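You operate a simulated robot arm through the tools that you are given. There is no shell and no other tool.

You run a simulated robot arm. Do the job below in one go: nothing can be reset, and whatever is moved stays where it is left.

TASK
Take tank A off the manifold; feed both filters from the other tank.
Fine: Open valve 8, shut the tank's valve, open valve 3, shut valve 8; no set may starve, and the tanks never join.

Only the result counts: the job must be done as asked and must still hold three seconds after the hand-in. Knocking over, shifting, dropping, spilling or breaking anything else fails it.

THE ROBOT
A 7-joint arm with a two-finger parallel gripper, fixed in place. Base frame: the origin is at the foot of the arm, x ahead of it, y to its left, z up. Readings come in m, degrees, newtons and seconds.
Its first joint turns from -132.0 to 132.0 degrees. Payload 3.91 kg.
The TCP is the grasp point between the finger pads, 0.03 m short of the fingertips. In the tool frame z runs along the fingers and y along their closing line. The gripper opens to 0.11 m. The fingers are 0.02 m wide and 0.01 m thick; the gripper's body (0.048 by 0.112 m) begins 0.055 m behind the TCP.
Orientation is that of the tool frame in the base frame, as [roll, pitch, yaw] about the fixed x, y, z axes, in that order (R = Rz(yaw) Ry(pitch) Rx(roll)). With the fingers straight down and closing along the base's y, the tool's x points along the base's -x, its y along +y and its z along -z.

THE INTERFACE
- The arm moves only by the tool nudge_tool. Its argument "deltas" is a list of rows, each a list of 3 entries, a list of its own where there are three numbers: the shift along the base's x, y, z in m, then the turn, a rotation vector about the base's x, y, z in degrees, then the finger opening in m, from 0 to 0.11. In form: [[[tx, ty, tz], [ax, ay, az], jaw], ...]. A call has 1 to 20 rows; each row shifts and turns the commanded pose from where the row before left it. A row lasts 0.2 s, in which the tool goes at most 0.05 m and 8.6 degrees; a call with a longer step from one row to the next is refused whole, and so is a gripper value outside its range. A pose out of reach is approached as far as the arm can. The call stops where the force on the tool passes 40 N (or 10 N more than at its start, if that is more) or the arm is blocked; 0.2 s more then pass. The fingers move at their own pace (about 0.108 m/s each) and stop on an object; they squeeze with about 22 N. The grip force told is the motor's: it shows also when the fingers shut on nothing. Time passes only in rows, and 0.2 s behind the last, so rows that do not move let the fingers close. The reply holds the time, the measured pose of the TCP, the force on the tool along the base axes, the opening and the grip force, in the units named above and with some noise, with the torque about the TCP (base axes, N m) and any sound that the robot's microphone picked up.
- Cameras (640 x 400 px; columns grow to the right, rows downward): "scene" is fixed at [0.3989, 0.5, 1.7299]; the picture's right is [0.97, -0.25, 0.00], its down [-0.24, -0.93, -0.28] and it looks along [0.07, 0.27, -0.96] (base axes); focal length 303 px, centre (320, 200). "wrist" rides on the gripper at [0.072, 0.017, -0.103] in the tool frame; the picture's right is [-0.23, 0.97, 0.00], its down [-0.76, -0.18, -0.62] and it looks along [-0.61, -0.14, 0.78] (tool axes); focal length 222 px, centre (320, 200). There is no depth. A picture from a camera that has moved, and an enlarged one, comes with that camera's place and axes in the base frame and with its lens.
- grab_frame(camera): a new picture of that camera. No time passes.
- zoom(camera, box): a new picture of the part [left, top, right, bottom] of that camera's present view, enlarged. No time passes.
- hand_in(): hands the job in; it is judged then, once.

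Nothing tells you positions but the pictures and the camera data. Unless the task says otherwise, let go and move clear before handing in.

The tools are called after ">>>" as name(argument=value, ...) on one line, values as JSON. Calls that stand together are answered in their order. nudge_tool: Moves the arm, as the interface text tells. Its arguments: {"type":"object","properties":{"deltas":{"type":"array","items":{"type":"array"}}},"required":["deltas"]} The other tools are called the same way: grab_frame (camera) takes a picture; zoom (camera, box) takes an enlarged picture of a part of a camera's view; hand_in () hands the job in.

At the start:

```text
time_s: 0.0
position: [0.2717, 0.6132, 1.3883]
orientation: [179.9, -0.1, 180.0]
wrist_force: [-0.2, 0.1, -0.7]
ft_torque: [0.0, -0.01, -0.02]
width: 0.1101
gripper_force: 0.1
```

scene: 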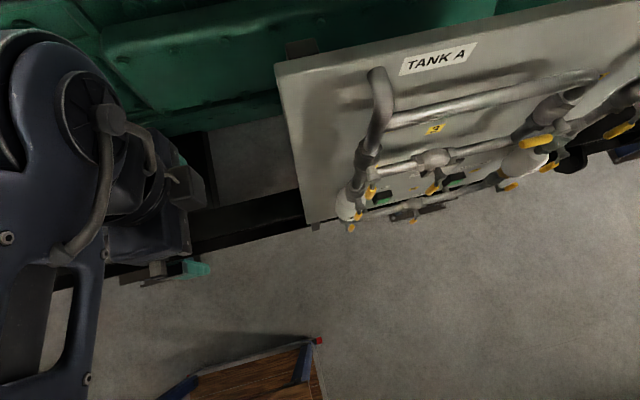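
wrist: 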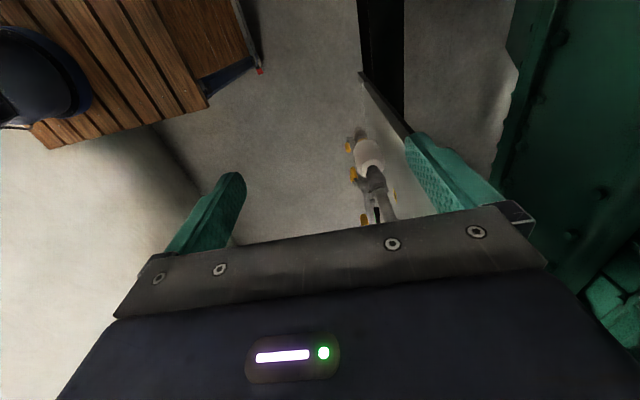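

I see a vertical manifold panel with pipes, yellow-handled valves and a "TANK A" label, seen from above by the scene camera. I'll first zoom in to read the layout before moving.

>>> zoom(camera="scene", box=[270, 20, 470, 240])

>>> zoom(camera="scene", box=[440, 0, 640, 220])

>>> zoom(camera="wrist", box=[300, 60, 480, 240])

```text
1.82 times, centred on (370, 130) of scene
camera zoom: at [0.3989, 0.5, 1.7299], right [0.97, -0.25, 0.0], down [-0.24, -0.93, -0.28], along [0.07, 0.27, -0.96], focal length 551 px, centre (229, 327)
```

zoom: 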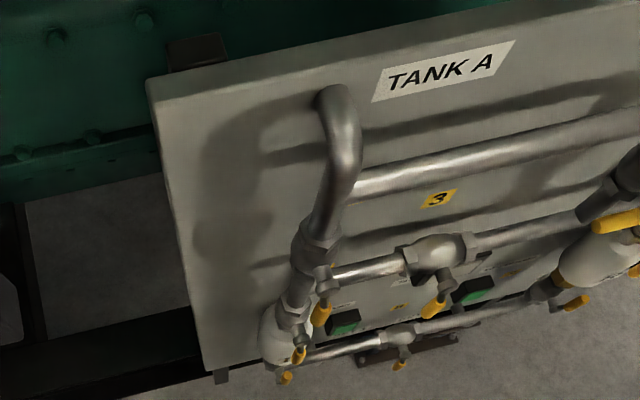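

```text
1.82 times, centred on (540, 110) of scene
camera zoom: at [0.3989, 0.5, 1.7299], right [0.97, -0.25, 0.0], down [-0.24, -0.93, -0.28], along [0.07, 0.27, -0.96], focal length 551 px, centre (-80, 364)
```

zoom: 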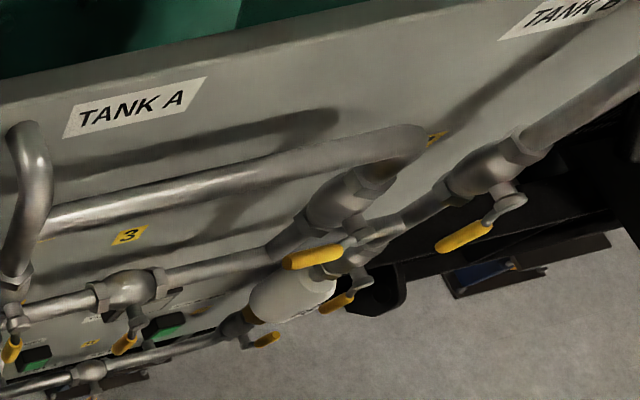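

```text
2.22 times, centred on (390, 150) of wrist
camera zoom: at [0.1992, 0.6296, 1.4925], right [0.23, 0.97, 0.0], down [0.76, -0.18, 0.62], along [0.61, -0.14, -0.78], focal length 494 px, centre (164, 311)
```

zoom: 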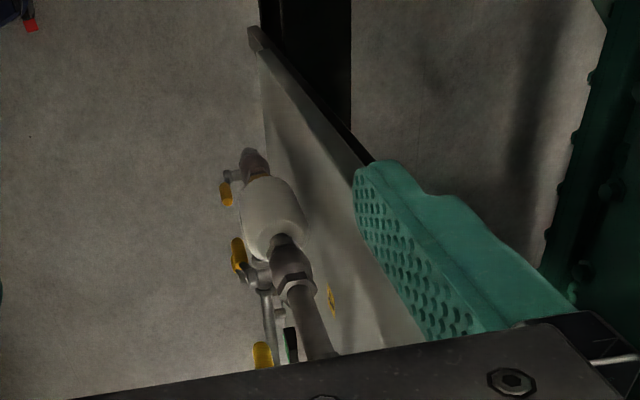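

The panel is vertical, facing the robot at about y = 0.76, from z ≈ 0.5 to 1.4, with the valve levers on its front. I'll back the arm away from it and turn the tool to face it, so the wrist camera can read the layout.

>>> nudge_tool(deltas=[[[0.0, -0.045, -0.01], [0, 0, 0], 0.11], [[0.0, -0.045, -0.01], [0, 0, 0], 0.11], [[0.0, -0.045, -0.01], [0, 0, 0], 0.11], [[0.01, -0.04, -0.02], [0, 0, 0], 0.11], [[0.02, -0.035, -0.02], [8.2, 0, 0], 0.11], [[0.02, -0.035, -0.02], [8.2, 0, 0], 0.11], [[0.02, -0.03, -0.02], [8.2, 0, 0], 0.11], [[0.02, -0.03, -0.02], [8.2, 0, 0], 0.11], [[0.02, -0.03, -0.02], [8.2, 0, 0], 0.11]])

```text
time_s: 2.0
position: [0.3807, 0.2755, 1.2382]
orientation: [138.8, 0.0, 179.9]
wrist_force: [-0.9, 0.2, -0.4]
ft_torque: [0.0, 0.0, -0.02]
width: 0.1099
gripper_force: 0.1
```

The tool is turning toward the panel as planned. I'll finish the turn and step back to a viewing position.

>>> nudge_tool(deltas=[[[0.02, -0.025, -0.025], [8.2, 0, 0], 0.11], [[0.02, -0.025, -0.025], [8.2, 0, 0], 0.11], [[0.02, -0.025, -0.025], [8.2, 0, 0], 0.11], [[0.02, -0.025, -0.025], [8.2, 0, 0], 0.11], [[0.02, -0.025, -0.025], [8.2, 0, 0], 0.11], [[0.02, -0.025, -0.025], [8.0, 0, 0], 0.11]])

>>> grab_frame(camera="wrist")

>>> grab_frame(camera="scene")

```text
time_s: 3.4
position: [0.5292, 0.1323, 1.1067]
orientation: [89.8, 0.0, 179.9]
wrist_force: [0.4, 0.4, -0.4]
ft_torque: [-0.04, 0.0, -0.04]
width: 0.1097
gripper_force: 0.1
out of reach, approached as far as the arm can: row 3, 4, 5
```

```text
taken
camera wrist: at [0.4576, 0.0278, 1.1246], right [0.23, 0.0, 0.97], down [0.76, -0.62, -0.18], along [0.61, 0.78, -0.14], focal length 222 px, centre (320, 200)
```

wrist: 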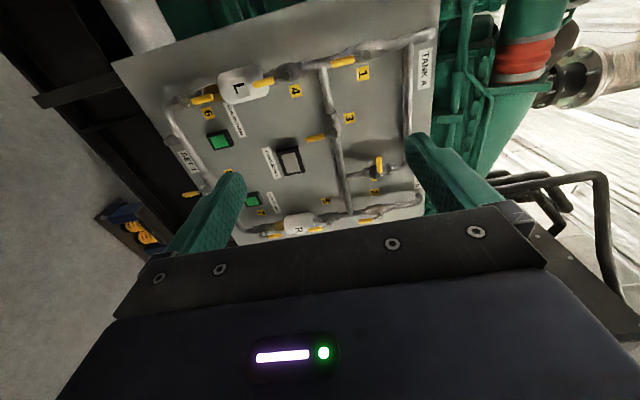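

```text
taken
```

scene: 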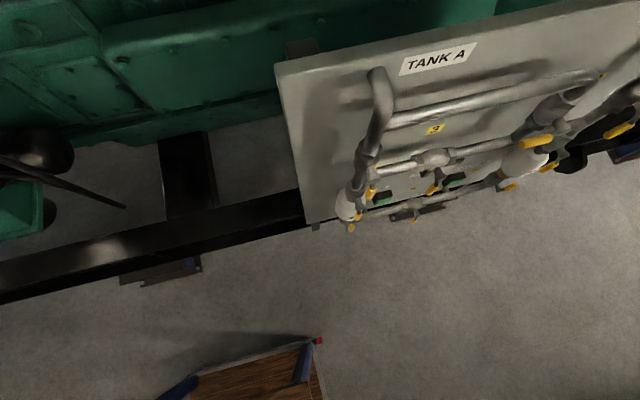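

A good view: the panel lies sideways in the wrist picture (picture right is up, picture down is +x), with filters L and R, numbered valves and some indicator lamps. I'll zoom in to read the numbers and the lever positions.

>>> zoom(camera="wrist", box=[150, 10, 300, 130])

>>> zoom(camera="wrist", box=[290, 10, 440, 130])

>>> zoom(camera="wrist", box=[290, 120, 440, 240])

>>> zoom(camera="wrist", box=[160, 120, 310, 250])

```text
3.33 times, centred on (225, 70) of wrist
camera zoom: at [0.4576, 0.0278, 1.1246], right [0.23, 0.0, 0.97], down [0.76, -0.62, -0.18], along [0.61, 0.78, -0.14], focal length 740 px, centre (637, 633)
```

zoom: 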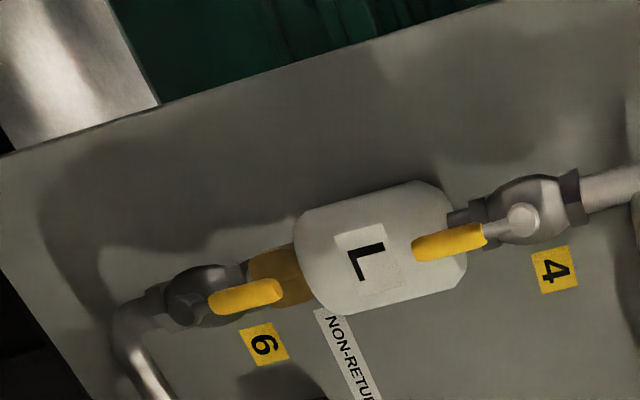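

```text
3.33 times, centred on (365, 70) of wrist
camera zoom: at [0.4576, 0.0278, 1.1246], right [0.23, 0.0, 0.97], down [0.76, -0.62, -0.18], along [0.61, 0.78, -0.14], focal length 740 px, centre (170, 633)
```

zoom: 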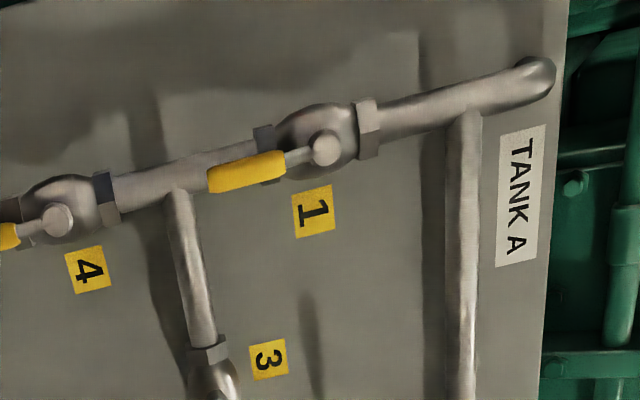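

```text
3.33 times, centred on (365, 180) of wrist
camera zoom: at [0.4576, 0.0278, 1.1246], right [0.23, 0.0, 0.97], down [0.76, -0.62, -0.18], along [0.61, 0.78, -0.14], focal length 740 px, centre (170, 267)
```

zoom: 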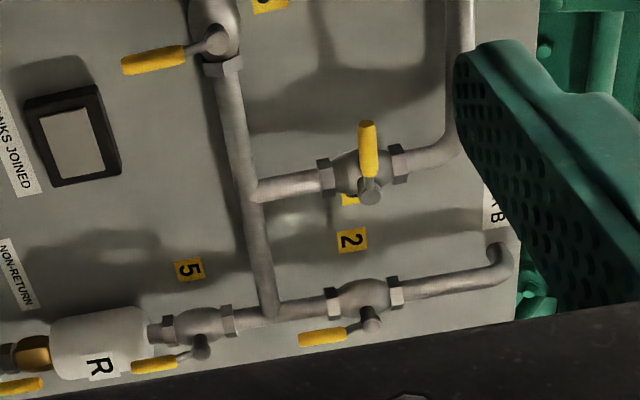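

```text
3.08 times, centred on (235, 185) of wrist
camera zoom: at [0.4576, 0.0278, 1.1246], right [0.23, 0.0, 0.97], down [0.76, -0.62, -0.18], along [0.61, 0.78, -0.14], focal length 684 px, centre (582, 246)
```

zoom: 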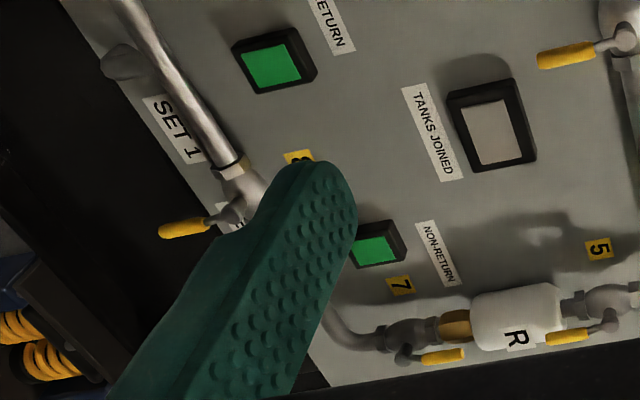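

I can trace the piping. Tank A feeds valve 1, then valve 4, filter L and valve 6. Tank B feeds valve 2, then valve 5, filter R and valve 7. Valve 3 is the closed crossover, and a closed bypass runs from tank A into the crossover. The closed valve between the SET outlets is probably 8, but its label is hidden, so I'll lower the camera to read it and get a second view for triangulation.

>>> nudge_tool(deltas=[[[0.012, 0, -0.043], [0, 0, 0], 0.11], [[0.012, 0, -0.043], [0, 0, 0], 0.11], [[0.012, 0, -0.043], [0, 0, 0], 0.11], [[0.012, 0, -0.043], [0, 0, 0], 0.11], [[0.012, 0, -0.043], [0, 0, 0], 0.11], [[0.012, 0, -0.043], [0, 0, 0], 0.11]])

>>> grab_frame(camera="wrist")

```text
time_s: 4.8
position: [0.6016, 0.1338, 0.8465]
orientation: [89.9, 0.0, -179.9]
wrist_force: [-0.8, -0.7, -0.4]
ft_torque: [-0.03, 0.04, -0.03]
width: 0.1099
gripper_force: 0.1
```

```text
taken
camera wrist: at [0.5309, 0.0298, 0.8621], right [0.23, 0.0, 0.97], down [0.76, -0.62, -0.18], along [0.61, 0.78, -0.14], focal length 222 px, centre (320, 200)
```

wrist: 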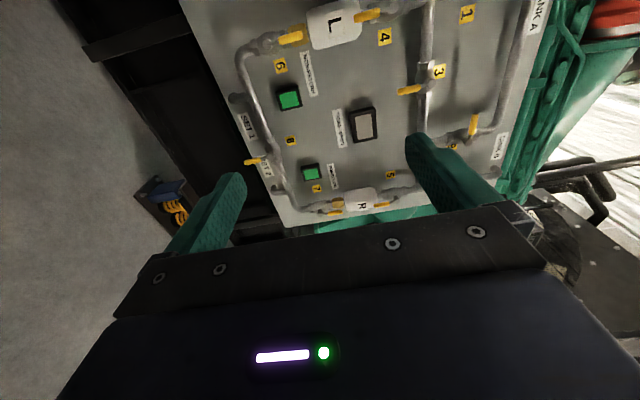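

>>> zoom(camera="wrist", box=[220, 70, 350, 220])

>>> zoom(camera="wrist", box=[380, 60, 520, 180])

>>> zoom(camera="wrist", box=[310, 150, 430, 230])

>>> zoom(camera="wrist", box=[220, 0, 400, 150])

```text
2.67 times, centred on (285, 145) of wrist
camera zoom: at [0.5309, 0.0298, 0.8621], right [0.23, 0.0, 0.97], down [0.76, -0.62, -0.18], along [0.61, 0.78, -0.14], focal length 592 px, centre (413, 347)
```

zoom: 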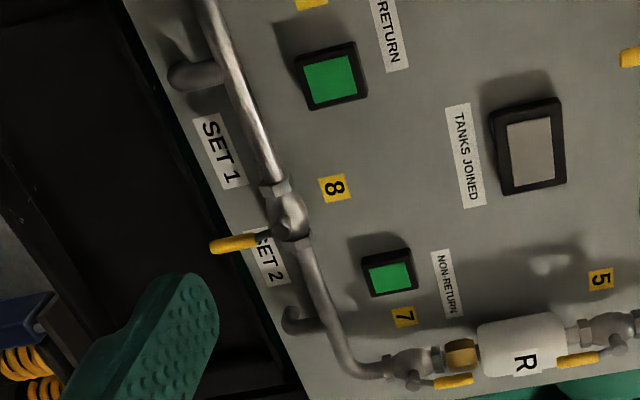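

```text
3.33 times, centred on (450, 120) of wrist
camera zoom: at [0.5309, 0.0298, 0.8621], right [0.23, 0.0, 0.97], down [0.76, -0.62, -0.18], along [0.61, 0.78, -0.14], focal length 740 px, centre (-113, 467)
```

zoom: 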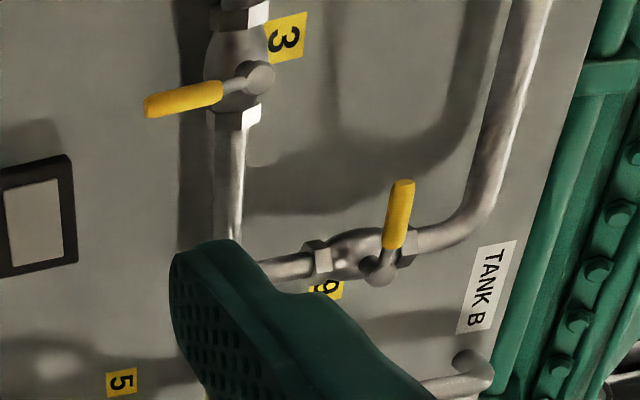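

```text
5.00 times, centred on (370, 190) of wrist
camera zoom: at [0.5309, 0.0298, 0.8621], right [0.23, 0.0, 0.97], down [0.76, -0.62, -0.18], along [0.61, 0.78, -0.14], focal length 1111 px, centre (70, 250)
```

zoom: 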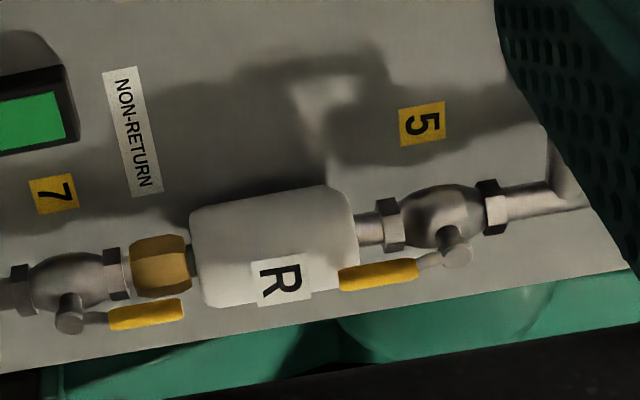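

```text
2.67 times, centred on (310, 75) of wrist
camera zoom: at [0.5309, 0.0298, 0.8621], right [0.23, 0.0, 0.97], down [0.76, -0.62, -0.18], along [0.61, 0.78, -0.14], focal length 592 px, centre (347, 533)
```

zoom: 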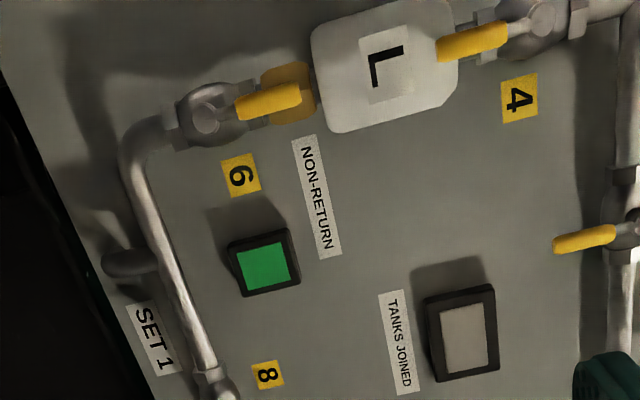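

Reading the labels: valve 8 ties SET 1 to SET 2, and its lever points down, across the pipe, so it is shut. Valve 9 is the tank A bypass (lever across, shut) and stays untouched. Valve 3 is shut and valve 1 is open. Both set lamps are green and TANKS JOINED is dark. I triangulate valve 8's stem near (0.80, 0.645, 0.643) with its tip at z ≈ 0.56, so I'll close the fingers and approach its left side.

>>> nudge_tool(deltas=[[[0.015, 0.015, -0.0267], [0, 0, 0], 0.0], [[0.015, 0.015, -0.0267], [0, 0, 0], 0.0], [[0.015, 0.015, -0.0267], [0, 0, 0], 0.0], [[0.015, 0.015, -0.0267], [0, 0, 0], 0.0], [[0.015, 0.015, -0.0267], [0, 0, 0], 0.0], [[0.015, 0.015, -0.0267], [0, 0, 0], 0.0], [[0.015, 0.015, -0.0267], [0, 0, 0], 0.0], [[0.015, 0.015, -0.0267], [0, 0, 0], 0.0], [[0.015, 0.015, -0.0267], [0, 0, 0], 0.0], [[0.015, 0.015, -0.0267], [0, 0, 0], 0.0]])

>>> grab_frame(camera="wrist")

>>> grab_frame(camera="scene")

```text
time_s: 7.0
position: [0.7515, 0.2864, 0.5772]
orientation: [90.0, 0.1, -180.0]
wrist_force: [1.0, 0.6, -0.2]
ft_torque: [-0.01, -0.02, 0.04]
width: 0.0
gripper_force: 22.0
```

```text
taken
camera wrist: at [0.6804, 0.1824, 0.5941], right [0.23, 0.0, 0.97], down [0.76, -0.62, -0.18], along [0.61, 0.78, -0.14], focal length 222 px, centre (320, 200)
```

wrist: 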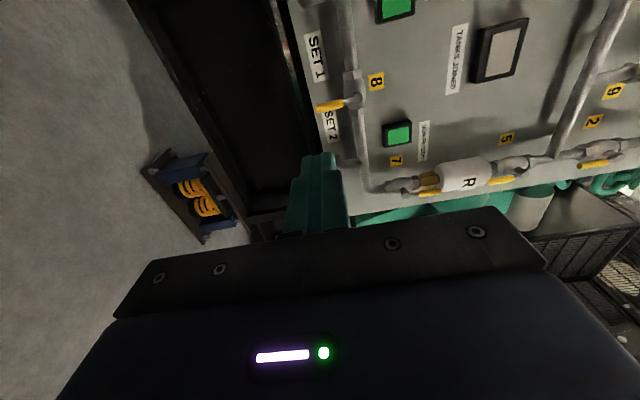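

```text
taken
```

scene: 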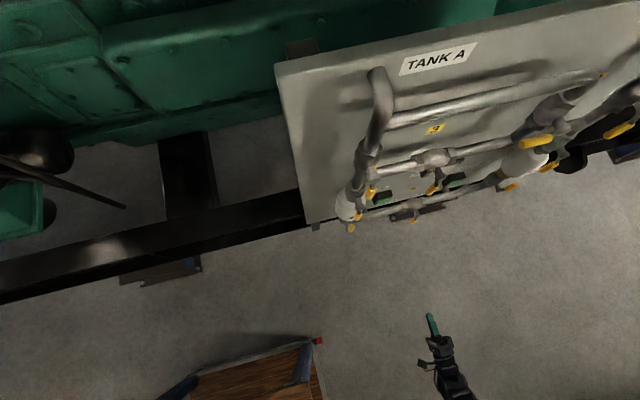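

The arm reached the approach pose with the fingers closed. I'll zoom in on valve 8 from here to refine its position.

>>> zoom(camera="wrist", box=[290, 60, 400, 200])

>>> zoom(camera="scene", box=[340, 120, 460, 240])

```text
2.86 times, centred on (345, 130) of wrist
camera zoom: at [0.6804, 0.1824, 0.5941], right [0.23, 0.0, 0.97], down [0.76, -0.62, -0.18], along [0.61, 0.78, -0.14], focal length 635 px, centre (249, 400)
```

zoom: 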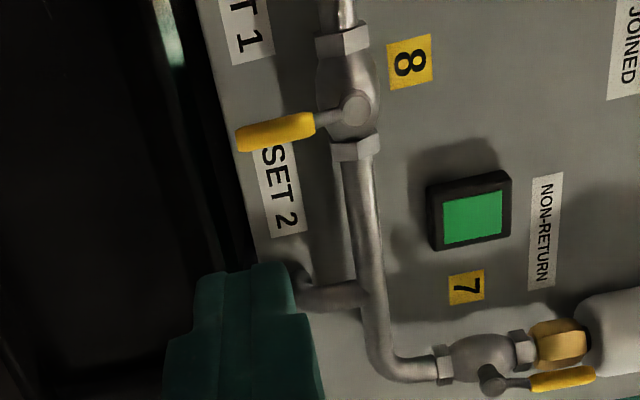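

```text
3.33 times, centred on (400, 180) of scene
camera zoom: at [0.3989, 0.5, 1.7299], right [0.97, -0.25, 0.0], down [-0.24, -0.93, -0.28], along [0.07, 0.27, -0.96], focal length 1010 px, centre (53, 267)
```

zoom: 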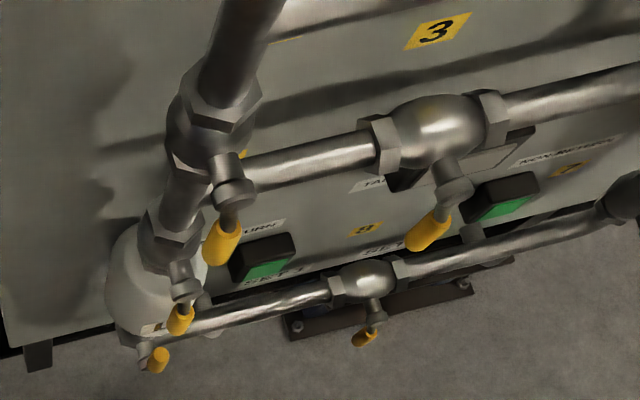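

Refined estimate: valve 8's stem is at about (0.808, 0.647, 0.639) and its lever hangs down about 0.085 m. I'll insert the closed fingertips on the left of the lever, about 25 mm clear of it, before pushing.

>>> nudge_tool(deltas=[[[0, 0.043, 0], [0, 0, 0], 0.0], [[0, 0.043, 0], [0, 0, 0], 0.0], [[0, 0.043, 0], [0, 0, 0], 0.0], [[0, 0.043, 0], [0, 0, 0], 0.0], [[0, 0.043, 0], [0, 0, 0], 0.0], [[0, 0.043, 0], [0, 0, 0], 0.0], [[0, 0.043, 0], [0, 0, 0], 0.0], [[0, 0.042, 0.001], [0, 0, 0], 0.0]])

>>> grab_frame(camera="wrist")

>>> zoom(camera="scene", box=[340, 150, 500, 270])

```text
time_s: 8.8
position: [0.7487, 0.6256, 0.5799]
orientation: [90.0, 0.0, 179.9]
wrist_force: [-0.3, -0.3, -1.4]
ft_torque: [-0.01, 0.0, 0.0]
width: 0.0001
gripper_force: 21.6
```

```text
taken
camera wrist: at [0.6771, 0.5212, 0.5971], right [0.23, 0.0, 0.97], down [0.76, -0.62, -0.18], along [0.61, 0.78, -0.14], focal length 222 px, centre (320, 200)
```

wrist: 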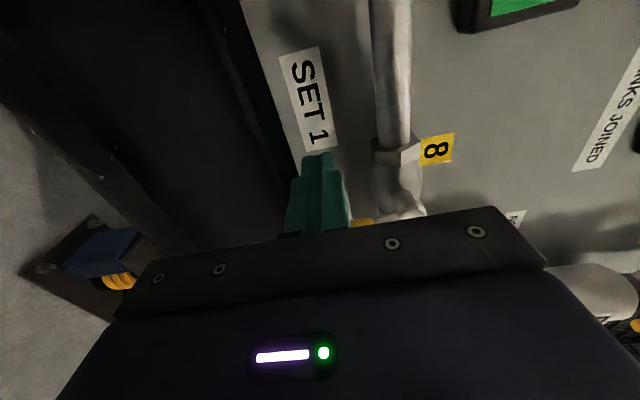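

```text
3.33 times, centred on (420, 210) of scene
camera zoom: at [0.3989, 0.5, 1.7299], right [0.97, -0.25, 0.0], down [-0.24, -0.93, -0.28], along [0.07, 0.27, -0.96], focal length 1010 px, centre (-13, 167)
```

zoom: 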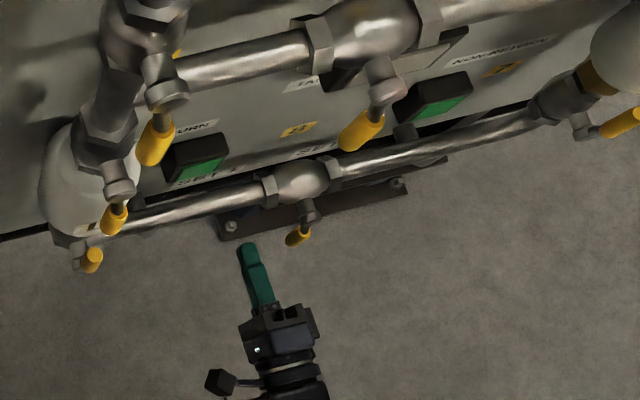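

The fingertips are now about 40 mm left of valve 8's lever. I'll go slightly deeper, then press rightwards gently to test the direction.

>>> nudge_tool(deltas=[[[0.015, 0.008, 0], [0, 0, 0], 0.0], [[0.0213, 0, -0.001], [0, 0, 0], 0.0], [[0.006, 0, -0.002], [0, 0, 0], 0.0], [[0.006, 0, -0.001], [0, 0, 0], 0.0], [[0.005, 0, -0.0005], [0, 0, 0], 0.0], [[0.008, 0, 0], [0, 0, 0], 0.0]])

>>> zoom(camera="scene", box=[340, 150, 500, 270])

>>> grab_frame(camera="wrist")

```text
time_s: 9.9
position: [0.792, 0.639, 0.5744]
orientation: [89.9, -0.2, -179.4]
wrist_force: [-7.1, 1.5, 1.0]
ft_torque: [-0.08, 0.02, 0.05]
width: 0.0
gripper_force: 22.2
stopped in row 5: the force on the tool passed its limit at 47 N (the readings are from after the stop); the commanded pose is now the measured one
```

```text
3.33 times, centred on (420, 210) of scene
camera zoom: at [0.3989, 0.5, 1.7299], right [0.97, -0.25, 0.0], down [-0.24, -0.93, -0.28], along [0.07, 0.27, -0.96], focal length 1010 px, centre (-13, 167)
```

zoom: 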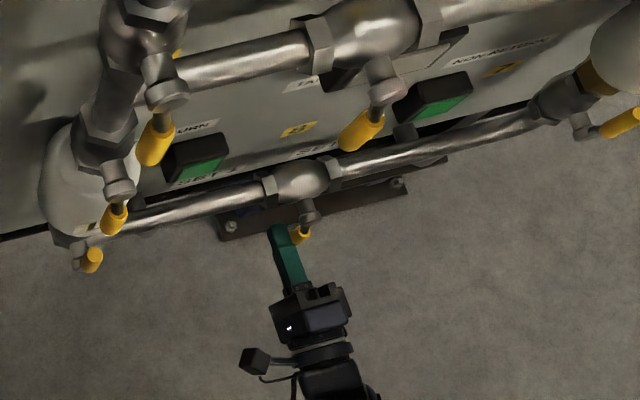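

```text
taken
camera wrist: at [0.7225, 0.5336, 0.5908], right [0.23, 0.0, 0.97], down [0.77, -0.61, -0.18], along [0.6, 0.79, -0.14], focal length 222 px, centre (320, 200)
```

wrist: 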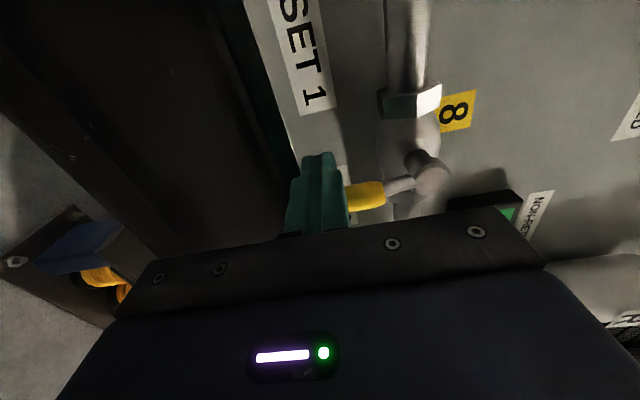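

The push met 47 N after a millimetre or two of lever travel, which looks like a stop on that side. I'll back out and try from the right, turning the lever to the left.

>>> nudge_tool(deltas=[[[-0.015, 0, 0], [0, 0, 0], 0.0], [[0, -0.035, 0.002], [0, 0, -0.3], 0.0], [[0, -0.035, 0.002], [0, 0, -0.3], 0.0], [[0.03, 0, 0], [0, 0, 0], 0.0], [[0.03, 0, 0], [0, 0, 0], 0.0], [[0.015, 0, 0], [0, 0, 0], 0.0], [[0, 0.033, 0], [0, 0, 0], 0.0], [[0, 0.03, 0], [0, 0, 0], 0.0]])

>>> zoom(camera="scene", box=[340, 150, 500, 270])

>>> grab_frame(camera="wrist")

```text
time_s: 11.7
position: [0.8539, 0.6308, 0.5777]
orientation: [89.9, -0.2, 179.8]
wrist_force: [-0.5, -0.5, 0.1]
ft_torque: [-0.02, 0.01, 0.03]
width: 0.0
gripper_force: 21.7
```

```text
3.33 times, centred on (420, 210) of scene
camera zoom: at [0.3989, 0.5, 1.7299], right [0.97, -0.25, 0.0], down [-0.24, -0.93, -0.28], along [0.07, 0.27, -0.96], focal length 1010 px, centre (-13, 167)
```

zoom: 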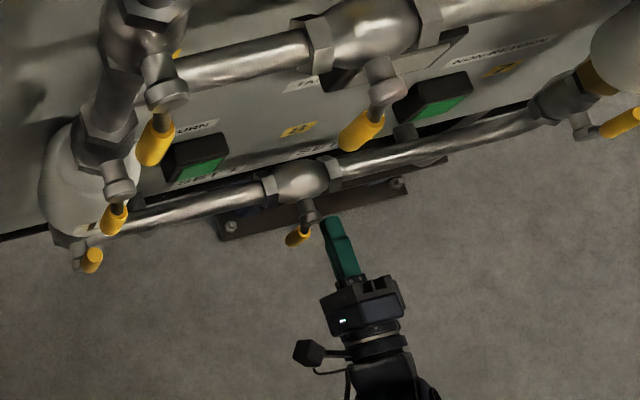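

```text
taken
camera wrist: at [0.7825, 0.5269, 0.5944], right [0.23, 0.0, 0.97], down [0.76, -0.62, -0.18], along [0.61, 0.78, -0.14], focal length 222 px, centre (320, 200)
```

wrist: 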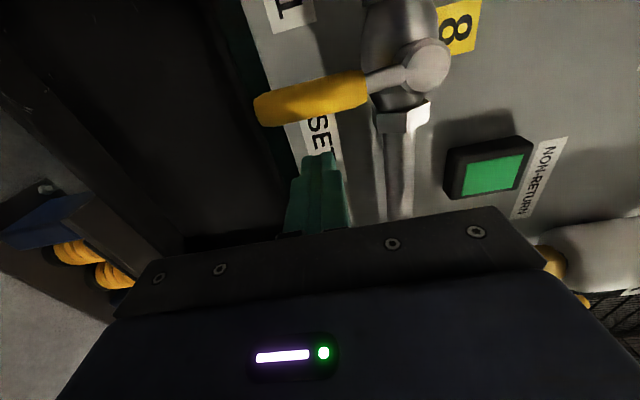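

The lever sprang back to hanging straight down, so the right side was indeed a stop. I'll now push it left gently from the right side.

>>> nudge_tool(deltas=[[[-0.024, 0.002, 0.001], [0, 0, 0], 0.0], [[-0.006, 0, -0.0015], [0, 0, 0], 0.0], [[-0.005, 0, -0.001], [0, 0, 0], 0.0], [[-0.005, 0, -0.0007], [0, 0, 0], 0.0], [[-0.008, 0, -0.0003], [0, 0, 0], 0.0], [[-0.0075, 0, 0.0002], [0, 0, 0], 0.0]])

>>> zoom(camera="scene", box=[340, 150, 500, 270])

>>> grab_frame(camera="wrist")

```text
time_s: 13.1
position: [0.7987, 0.634, 0.5745]
orientation: [89.9, -0.2, 179.9]
wrist_force: [1.8, -1.5, 0.1]
ft_torque: [0.04, 0.03, 0.03]
width: 0.0
gripper_force: 21.4
```

```text
3.33 times, centred on (420, 210) of scene
camera zoom: at [0.3989, 0.5, 1.7299], right [0.97, -0.25, 0.0], down [-0.24, -0.93, -0.28], along [0.07, 0.27, -0.96], focal length 1010 px, centre (-13, 167)
```

zoom: 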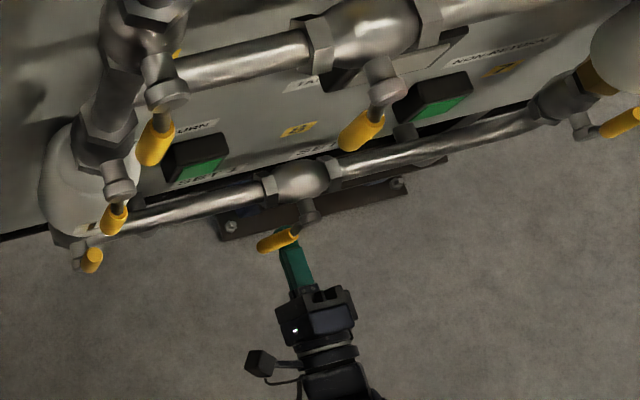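

```text
taken
camera wrist: at [0.7272, 0.5297, 0.5925], right [0.23, 0.0, 0.97], down [0.76, -0.62, -0.18], along [0.61, 0.78, -0.14], focal length 222 px, centre (320, 200)
```

wrist: 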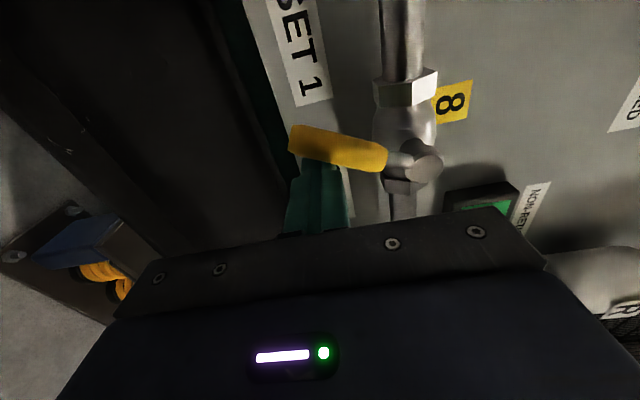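

The lever turns freely to the left, so that is the opening direction. I'll follow the arc on round to horizontal.

>>> nudge_tool(deltas=[[[-0.008, -0.001, 0.0016], [0, 0, 0], 0.0], [[-0.0079, -0.001, 0.0027], [0, 0, 0], 0.0], [[-0.0076, -0.001, 0.0039], [0, 0, 0], 0.0], [[-0.0071, -0.001, 0.0051], [0, 0, 0], 0.0], [[-0.0065, -0.001, 0.0062], [0, 0, 0], 0.0], [[-0.0056, 0, 0.0073], [0, 0, 0], 0.0], [[-0.0045, 0, 0.0081], [0, 0, 0], 0.0], [[-0.0033, 0, 0.0089], [0, 0, 0], 0.0]])

>>> zoom(camera="scene", box=[340, 150, 500, 270])

>>> grab_frame(camera="wrist")

```text
time_s: 14.9
position: [0.7473, 0.6276, 0.6204]
orientation: [89.9, -0.2, 179.8]
wrist_force: [-0.1, -0.7, -1.9]
ft_torque: [-0.03, 0.01, 0.01]
width: 0.0
gripper_force: 22.3
```

```text
3.33 times, centred on (420, 210) of scene
camera zoom: at [0.3989, 0.5, 1.7299], right [0.97, -0.25, 0.0], down [-0.24, -0.93, -0.28], along [0.07, 0.27, -0.96], focal length 1010 px, centre (-13, 167)
```

zoom: 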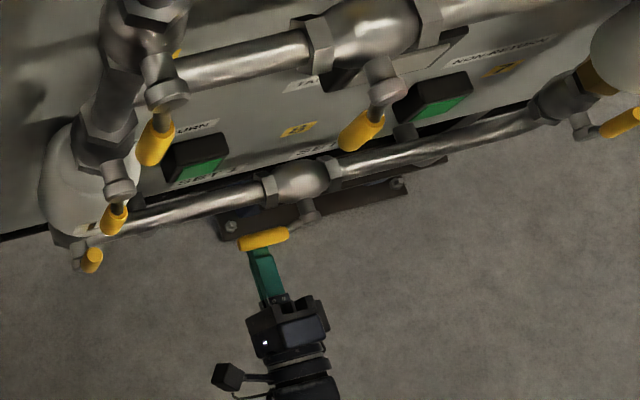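

```text
taken
camera wrist: at [0.6769, 0.5241, 0.637], right [0.23, 0.0, 0.97], down [0.76, -0.62, -0.18], along [0.61, 0.78, -0.14], focal length 222 px, centre (320, 200)
```

wrist: 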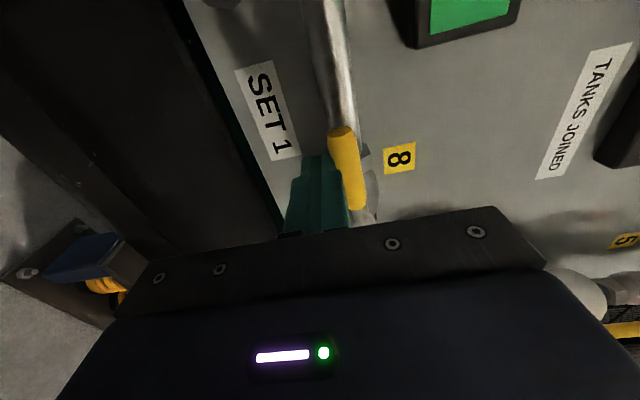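

The lever is close to horizontal. I'll nudge up in small steps until I feel the stop, so the valve is fully open.

>>> nudge_tool(deltas=[[[0, 0, 0.002], [0, 0, 0], 0.0], [[0, 0, 0.002], [0, 0, 0], 0.0]])

```text
time_s: 15.5
position: [0.7476, 0.6297, 0.6226]
orientation: [89.8, -0.2, 179.9]
wrist_force: [0.3, -0.7, -5.1]
ft_torque: [-0.13, 0.01, -0.04]
width: 0.0
gripper_force: 21.3
```

>>> nudge_tool(deltas=[[[0, 0, 0.002], [0, 0, 0], 0.0]])

>>> zoom(camera="scene", box=[360, 180, 460, 250])

>>> zoom(camera="wrist", box=[260, 80, 420, 240])

```text
time_s: 15.9
position: [0.7463, 0.6296, 0.6236]
orientation: [89.9, -0.2, 180.0]
wrist_force: [-0.4, -3.3, -16.0]
ft_torque: [-0.28, 0.02, 0.04]
width: 0.0001
gripper_force: 22.1
```

```text
5.71 times, centred on (410, 215) of scene
camera zoom: at [0.3989, 0.5, 1.7299], right [0.97, -0.25, 0.0], down [-0.24, -0.93, -0.28], along [0.07, 0.27, -0.96], focal length 1731 px, centre (-194, 114)
```

zoom: 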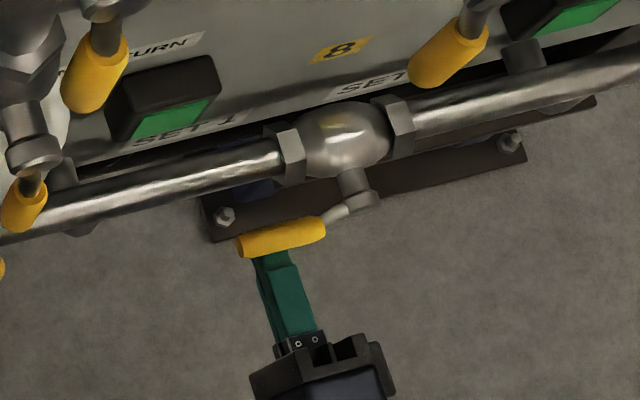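

```text
2.50 times, centred on (340, 160) of wrist
camera zoom: at [0.6762, 0.5243, 0.6409], right [0.23, 0.0, 0.97], down [0.76, -0.62, -0.18], along [0.61, 0.78, -0.14], focal length 555 px, centre (270, 300)
```

zoom: 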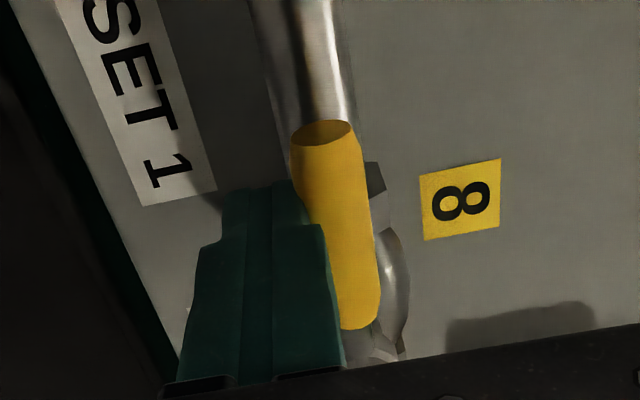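

I felt the stop: force rose to 16 N without movement and the lever lies parallel to the pipe, so valve 8 is open. I'll withdraw and travel up to valve 1, which I estimate at stem (0.539, 0.648, 1.218) with the lever down. I'll look before touching it.

>>> nudge_tool(deltas=[[[0, 0, -0.012], [0, 0, 0], 0.0], [[0, -0.045, 0], [0, 0, 0], 0.0], [[0, -0.045, 0], [0, 0, 0], 0.0], [[0, -0.045, 0], [0, 0, 0], 0.0], [[0, -0.045, 0], [0, 0, 0], 0.0], [[0, -0.045, 0], [0, 0, 0], 0.0], [[0, -0.045, 0], [0, 0, 0], 0.0]])

>>> grab_frame(camera="wrist")

```text
time_s: 17.5
position: [0.7471, 0.3539, 0.6116]
orientation: [89.8, -0.2, -180.0]
wrist_force: [0.0, 0.0, -0.3]
ft_torque: [-0.01, 0.03, -0.01]
width: 0.0
gripper_force: 22.8
```

```text
taken
camera wrist: at [0.676, 0.2488, 0.6281], right [0.23, 0.0, 0.97], down [0.76, -0.62, -0.18], along [0.61, 0.78, -0.14], focal length 222 px, centre (320, 200)
```

wrist: 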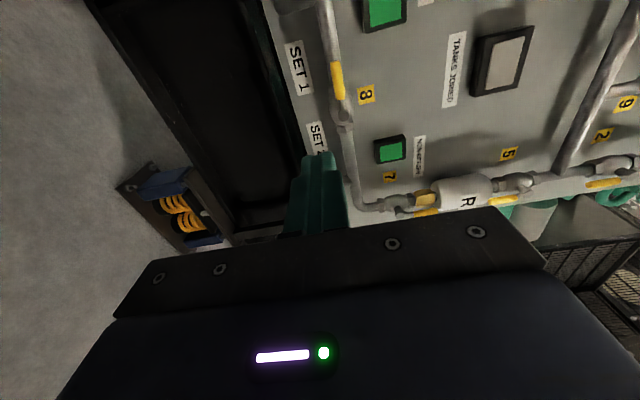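

Valve 8 stays open with its lever along the pipe. Both set lamps are green and TANKS JOINED is dark. Now I'll move up in front of valve 1.

>>> nudge_tool(deltas=[[[-0.018, -0.003, 0.042], [0, 0, 0], 0.0], [[-0.018, -0.003, 0.042], [0, 0, 0], 0.0], [[-0.018, -0.003, 0.042], [0, 0, 0], 0.0], [[-0.018, -0.003, 0.042], [0, 0, 0], 0.0], [[-0.018, -0.003, 0.042], [0, 0, 0], 0.0], [[-0.018, -0.003, 0.042], [0, 0, 0], 0.0], [[-0.018, -0.003, 0.042], [0, 0, 0], 0.0], [[-0.018, -0.003, 0.042], [0, 0, 0], 0.0], [[-0.018, -0.003, 0.042], [0, 0, 0], 0.0], [[-0.018, -0.003, 0.042], [0, 0, 0], 0.0], [[-0.018, -0.003, 0.042], [0, 0, 0], 0.0], [[-0.018, -0.003, 0.042], [0, 0, 0], 0.0], [[-0.018, -0.003, 0.042], [0, 0, 0], 0.0]])

>>> grab_frame(camera="wrist")

>>> grab_frame(camera="scene")

```text
time_s: 20.3
position: [0.5128, 0.3188, 1.1593]
orientation: [90.0, -0.2, 179.8]
wrist_force: [0.8, -0.2, -0.9]
ft_torque: [-0.02, -0.01, -0.01]
width: 0.0
gripper_force: 22.4
```

```text
taken
camera wrist: at [0.441, 0.2141, 1.1779], right [0.23, 0.0, 0.97], down [0.76, -0.62, -0.18], along [0.61, 0.78, -0.14], focal length 222 px, centre (320, 200)
```

wrist: 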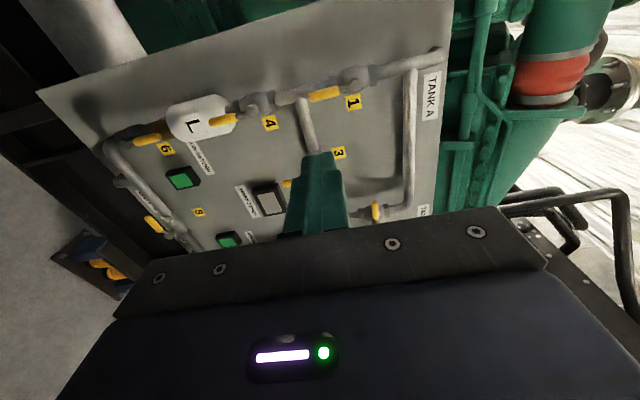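

```text
taken
```

scene: 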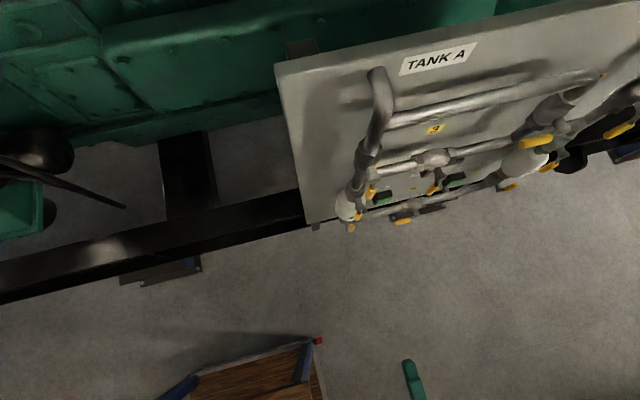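

>>> zoom(camera="wrist", box=[240, 60, 400, 180])

>>> zoom(camera="scene", box=[330, 120, 460, 220])

```text
3.33 times, centred on (320, 120) of wrist
camera zoom: at [0.441, 0.2141, 1.1779], right [0.23, 0.0, 0.97], down [0.76, -0.62, -0.18], along [0.61, 0.78, -0.14], focal length 740 px, centre (320, 467)
```

zoom: 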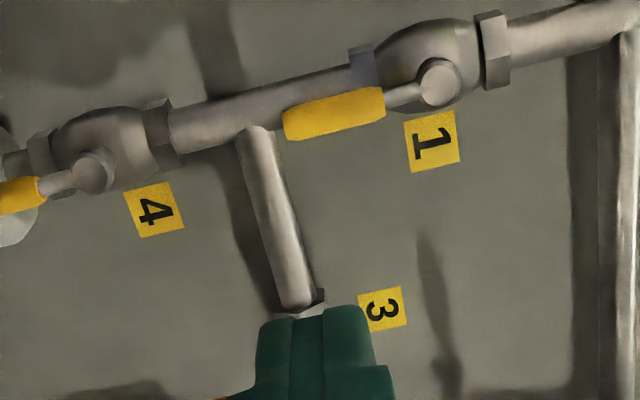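

```text
4.00 times, centred on (395, 170) of scene
camera zoom: at [0.3989, 0.5, 1.7299], right [0.97, -0.25, 0.0], down [-0.24, -0.93, -0.28], along [0.07, 0.27, -0.96], focal length 1212 px, centre (20, 320)
```

zoom: 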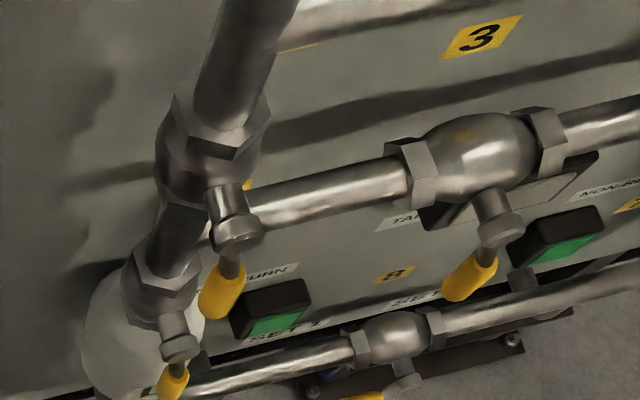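

Valve 1's stem is at about (0.5385, 0.648, 1.220) with its lever hanging down along the column, so it is open. I'll insert the fingertips on its left and try turning it right.

>>> nudge_tool(deltas=[[[-0.02, 0.04, 0], [0, 0, 0], 0.0], [[0, 0.045, 0], [0, 0, 0], 0.0], [[0, 0.045, 0], [0, 0, 0], 0.0], [[0, 0.045, 0], [0, 0, 0], 0.0], [[0, 0.045, 0], [0, 0, 0], 0.0], [[0, 0.045, 0], [0, 0, 0], 0.0], [[0, 0.045, 0], [0, 0, 0], 0.0]])

>>> zoom(camera="scene", box=[330, 120, 460, 220])

>>> grab_frame(camera="wrist")

```text
time_s: 21.9
position: [0.4947, 0.6292, 1.1602]
orientation: [89.9, -0.2, 179.9]
wrist_force: [1.1, 0.7, -0.2]
ft_torque: [0.0, -0.01, 0.02]
width: 0.0002
gripper_force: 22.2
```

```text
4.00 times, centred on (395, 170) of scene
camera zoom: at [0.3989, 0.5, 1.7299], right [0.97, -0.25, 0.0], down [-0.24, -0.93, -0.28], along [0.07, 0.27, -0.96], focal length 1212 px, centre (20, 320)
```

zoom: 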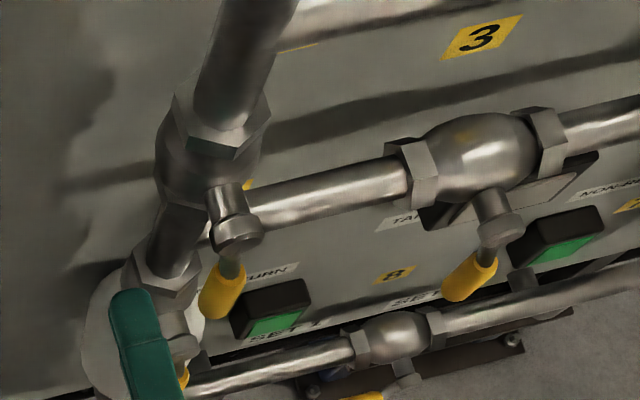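

```text
taken
camera wrist: at [0.4235, 0.5243, 1.1766], right [0.23, 0.0, 0.97], down [0.76, -0.62, -0.18], along [0.61, 0.78, -0.14], focal length 222 px, centre (320, 200)
```

wrist: 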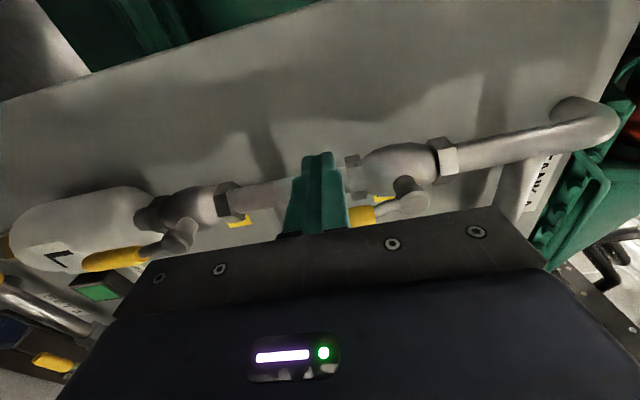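

>>> nudge_tool(deltas=[[[0.018, 0.003, 0], [0, 0, 0], 0.0], [[0.005, 0, -0.001], [0, 0, 0], 0.0], [[0.005, 0, -0.001], [0, 0, 0], 0.0], [[0.005, 0, -0.001], [0, 0, 0], 0.0], [[0.005, 0, -0.0005], [0, 0, 0], 0.0], [[0.005, 0, 0], [0, 0, 0], 0.0]])

>>> zoom(camera="scene", box=[330, 120, 460, 220])

>>> grab_frame(camera="wrist")

```text
time_s: 23.1
position: [0.5227, 0.6316, 1.155]
orientation: [89.9, -0.1, -179.2]
wrist_force: [-11.8, -2.3, 3.5]
ft_torque: [-0.04, -0.04, 0.14]
width: 0.0
gripper_force: 21.8
stopped in row 6: the force on the tool passed its limit at 45 N (the readings are from after the stop); the commanded pose is now the measured one
```

```text
4.00 times, centred on (395, 170) of scene
camera zoom: at [0.3989, 0.5, 1.7299], right [0.97, -0.25, 0.0], down [-0.24, -0.93, -0.28], along [0.07, 0.27, -0.96], focal length 1212 px, centre (20, 320)
```

zoom: 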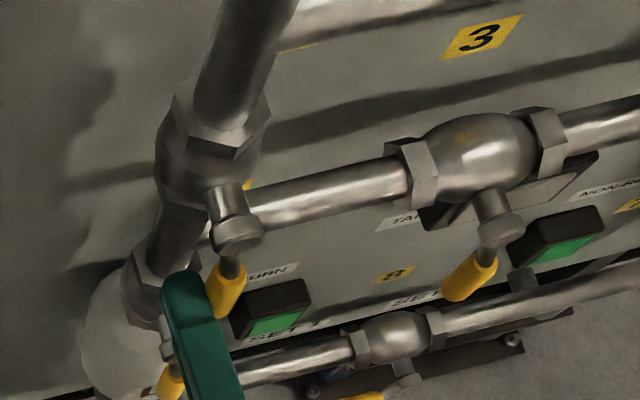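

```text
taken
camera wrist: at [0.453, 0.5267, 1.1725], right [0.23, 0.0, 0.97], down [0.77, -0.61, -0.18], along [0.6, 0.79, -0.14], focal length 222 px, centre (320, 200)
```

wrist: 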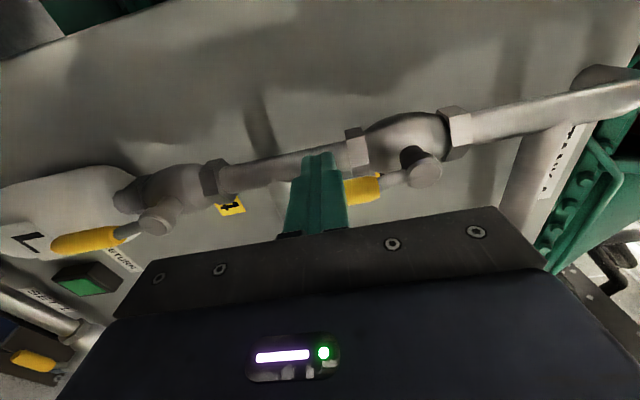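

The right side is a stop again (45 N). I'll back out and push valve 1's lever left from its right side.

>>> nudge_tool(deltas=[[[-0.015, 0, 0.002], [0, 0, -0.4], 0.0], [[0, -0.035, 0.002], [0, 0, -0.4], 0.0], [[0, -0.035, 0.002], [0, 0, 0], 0.0], [[0.035, 0, 0], [0, 0, 0], 0.0], [[0.03, 0, 0], [0, 0, 0], 0.0], [[0.012, 0, 0], [0, 0, 0], 0.0], [[0, 0.035, 0], [0, 0, 0], 0.0], [[0, 0.035, 0], [0, 0, 0], 0.0]])

>>> zoom(camera="scene", box=[330, 120, 460, 220])

>>> grab_frame(camera="wrist")

```text
time_s: 24.9
position: [0.5866, 0.634, 1.1564]
orientation: [89.9, -0.1, 179.8]
wrist_force: [1.2, -1.3, 0.0]
ft_torque: [0.01, -0.01, 0.01]
width: 0.0
gripper_force: 22.4
```

```text
4.00 times, centred on (395, 170) of scene
camera zoom: at [0.3989, 0.5, 1.7299], right [0.97, -0.25, 0.0], down [-0.24, -0.93, -0.28], along [0.07, 0.27, -0.96], focal length 1212 px, centre (20, 320)
```

zoom: 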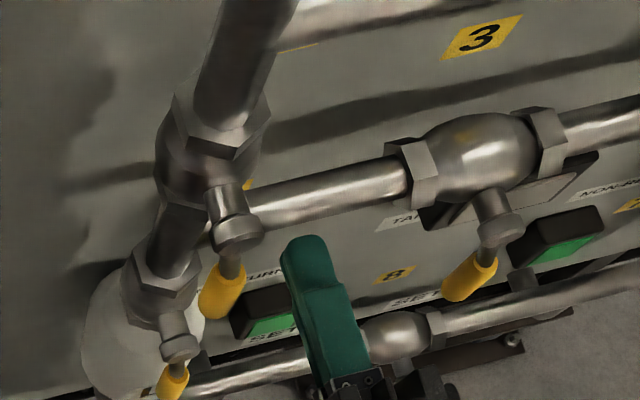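

```text
taken
camera wrist: at [0.5145, 0.5298, 1.1746], right [0.23, 0.0, 0.97], down [0.76, -0.63, -0.18], along [0.61, 0.78, -0.14], focal length 222 px, centre (320, 200)
```

wrist: 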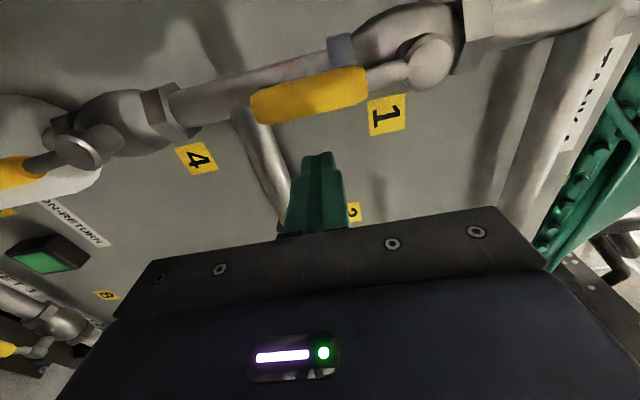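

>>> nudge_tool(deltas=[[[-0.0271, -0.002, 0.0031], [0, 0, 0], 0.0], [[-0.0078, 0, -0.0018], [0, 0, 0], 0.0], [[-0.0072, 0, -0.0014], [0, 0, 0], 0.0], [[-0.0076, 0, -0.0006], [0, 0, 0], 0.0], [[-0.0079, 0, 0.0005], [0, 0, 0], 0.0], [[-0.008, 0, 0.0016], [0, 0, 0], 0.0], [[-0.0079, 0, 0.0027], [0, 0, 0], 0.0], [[-0.0076, 0, 0.0039], [0, 0, 0], 0.0], [[-0.0071, 0, 0.0051], [0, 0, 0], 0.0], [[-0.0065, 0, 0.0062], [0, 0, 0], 0.0], [[-0.0056, 0, 0.0073], [0, 0, 0], 0.0], [[-0.0045, 0, 0.0081], [0, 0, 0], 0.0], [[-0.0033, 0, 0.0089], [0, 0, 0], 0.0]])

>>> zoom(camera="scene", box=[330, 120, 460, 220])

>>> grab_frame(camera="wrist")

```text
time_s: 27.7
position: [0.4783, 0.6303, 1.2036]
orientation: [90.1, -0.2, 179.8]
wrist_force: [2.7, -1.0, -12.7]
ft_torque: [-0.22, 0.03, -0.06]
width: 0.0
gripper_force: 21.8
```

```text
4.00 times, centred on (395, 170) of scene
camera zoom: at [0.3989, 0.5, 1.7299], right [0.97, -0.25, 0.0], down [-0.24, -0.93, -0.28], along [0.07, 0.27, -0.96], focal length 1212 px, centre (20, 320)
```

zoom: 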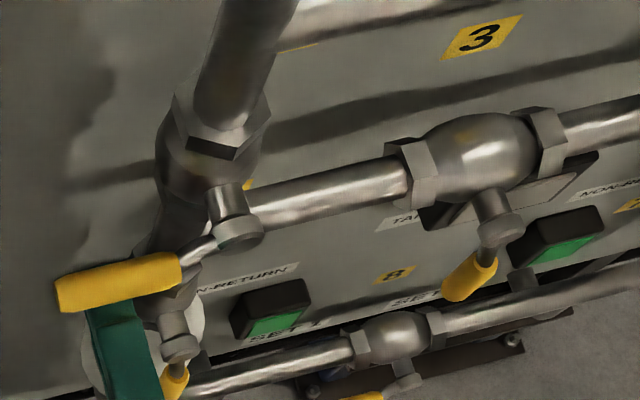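

```text
taken
camera wrist: at [0.4068, 0.5262, 1.2209], right [0.23, 0.0, 0.97], down [0.76, -0.63, -0.18], along [0.61, 0.78, -0.14], focal length 222 px, centre (320, 200)
```

wrist: 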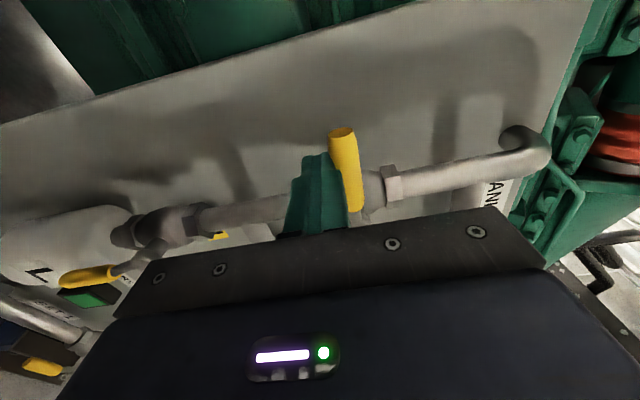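

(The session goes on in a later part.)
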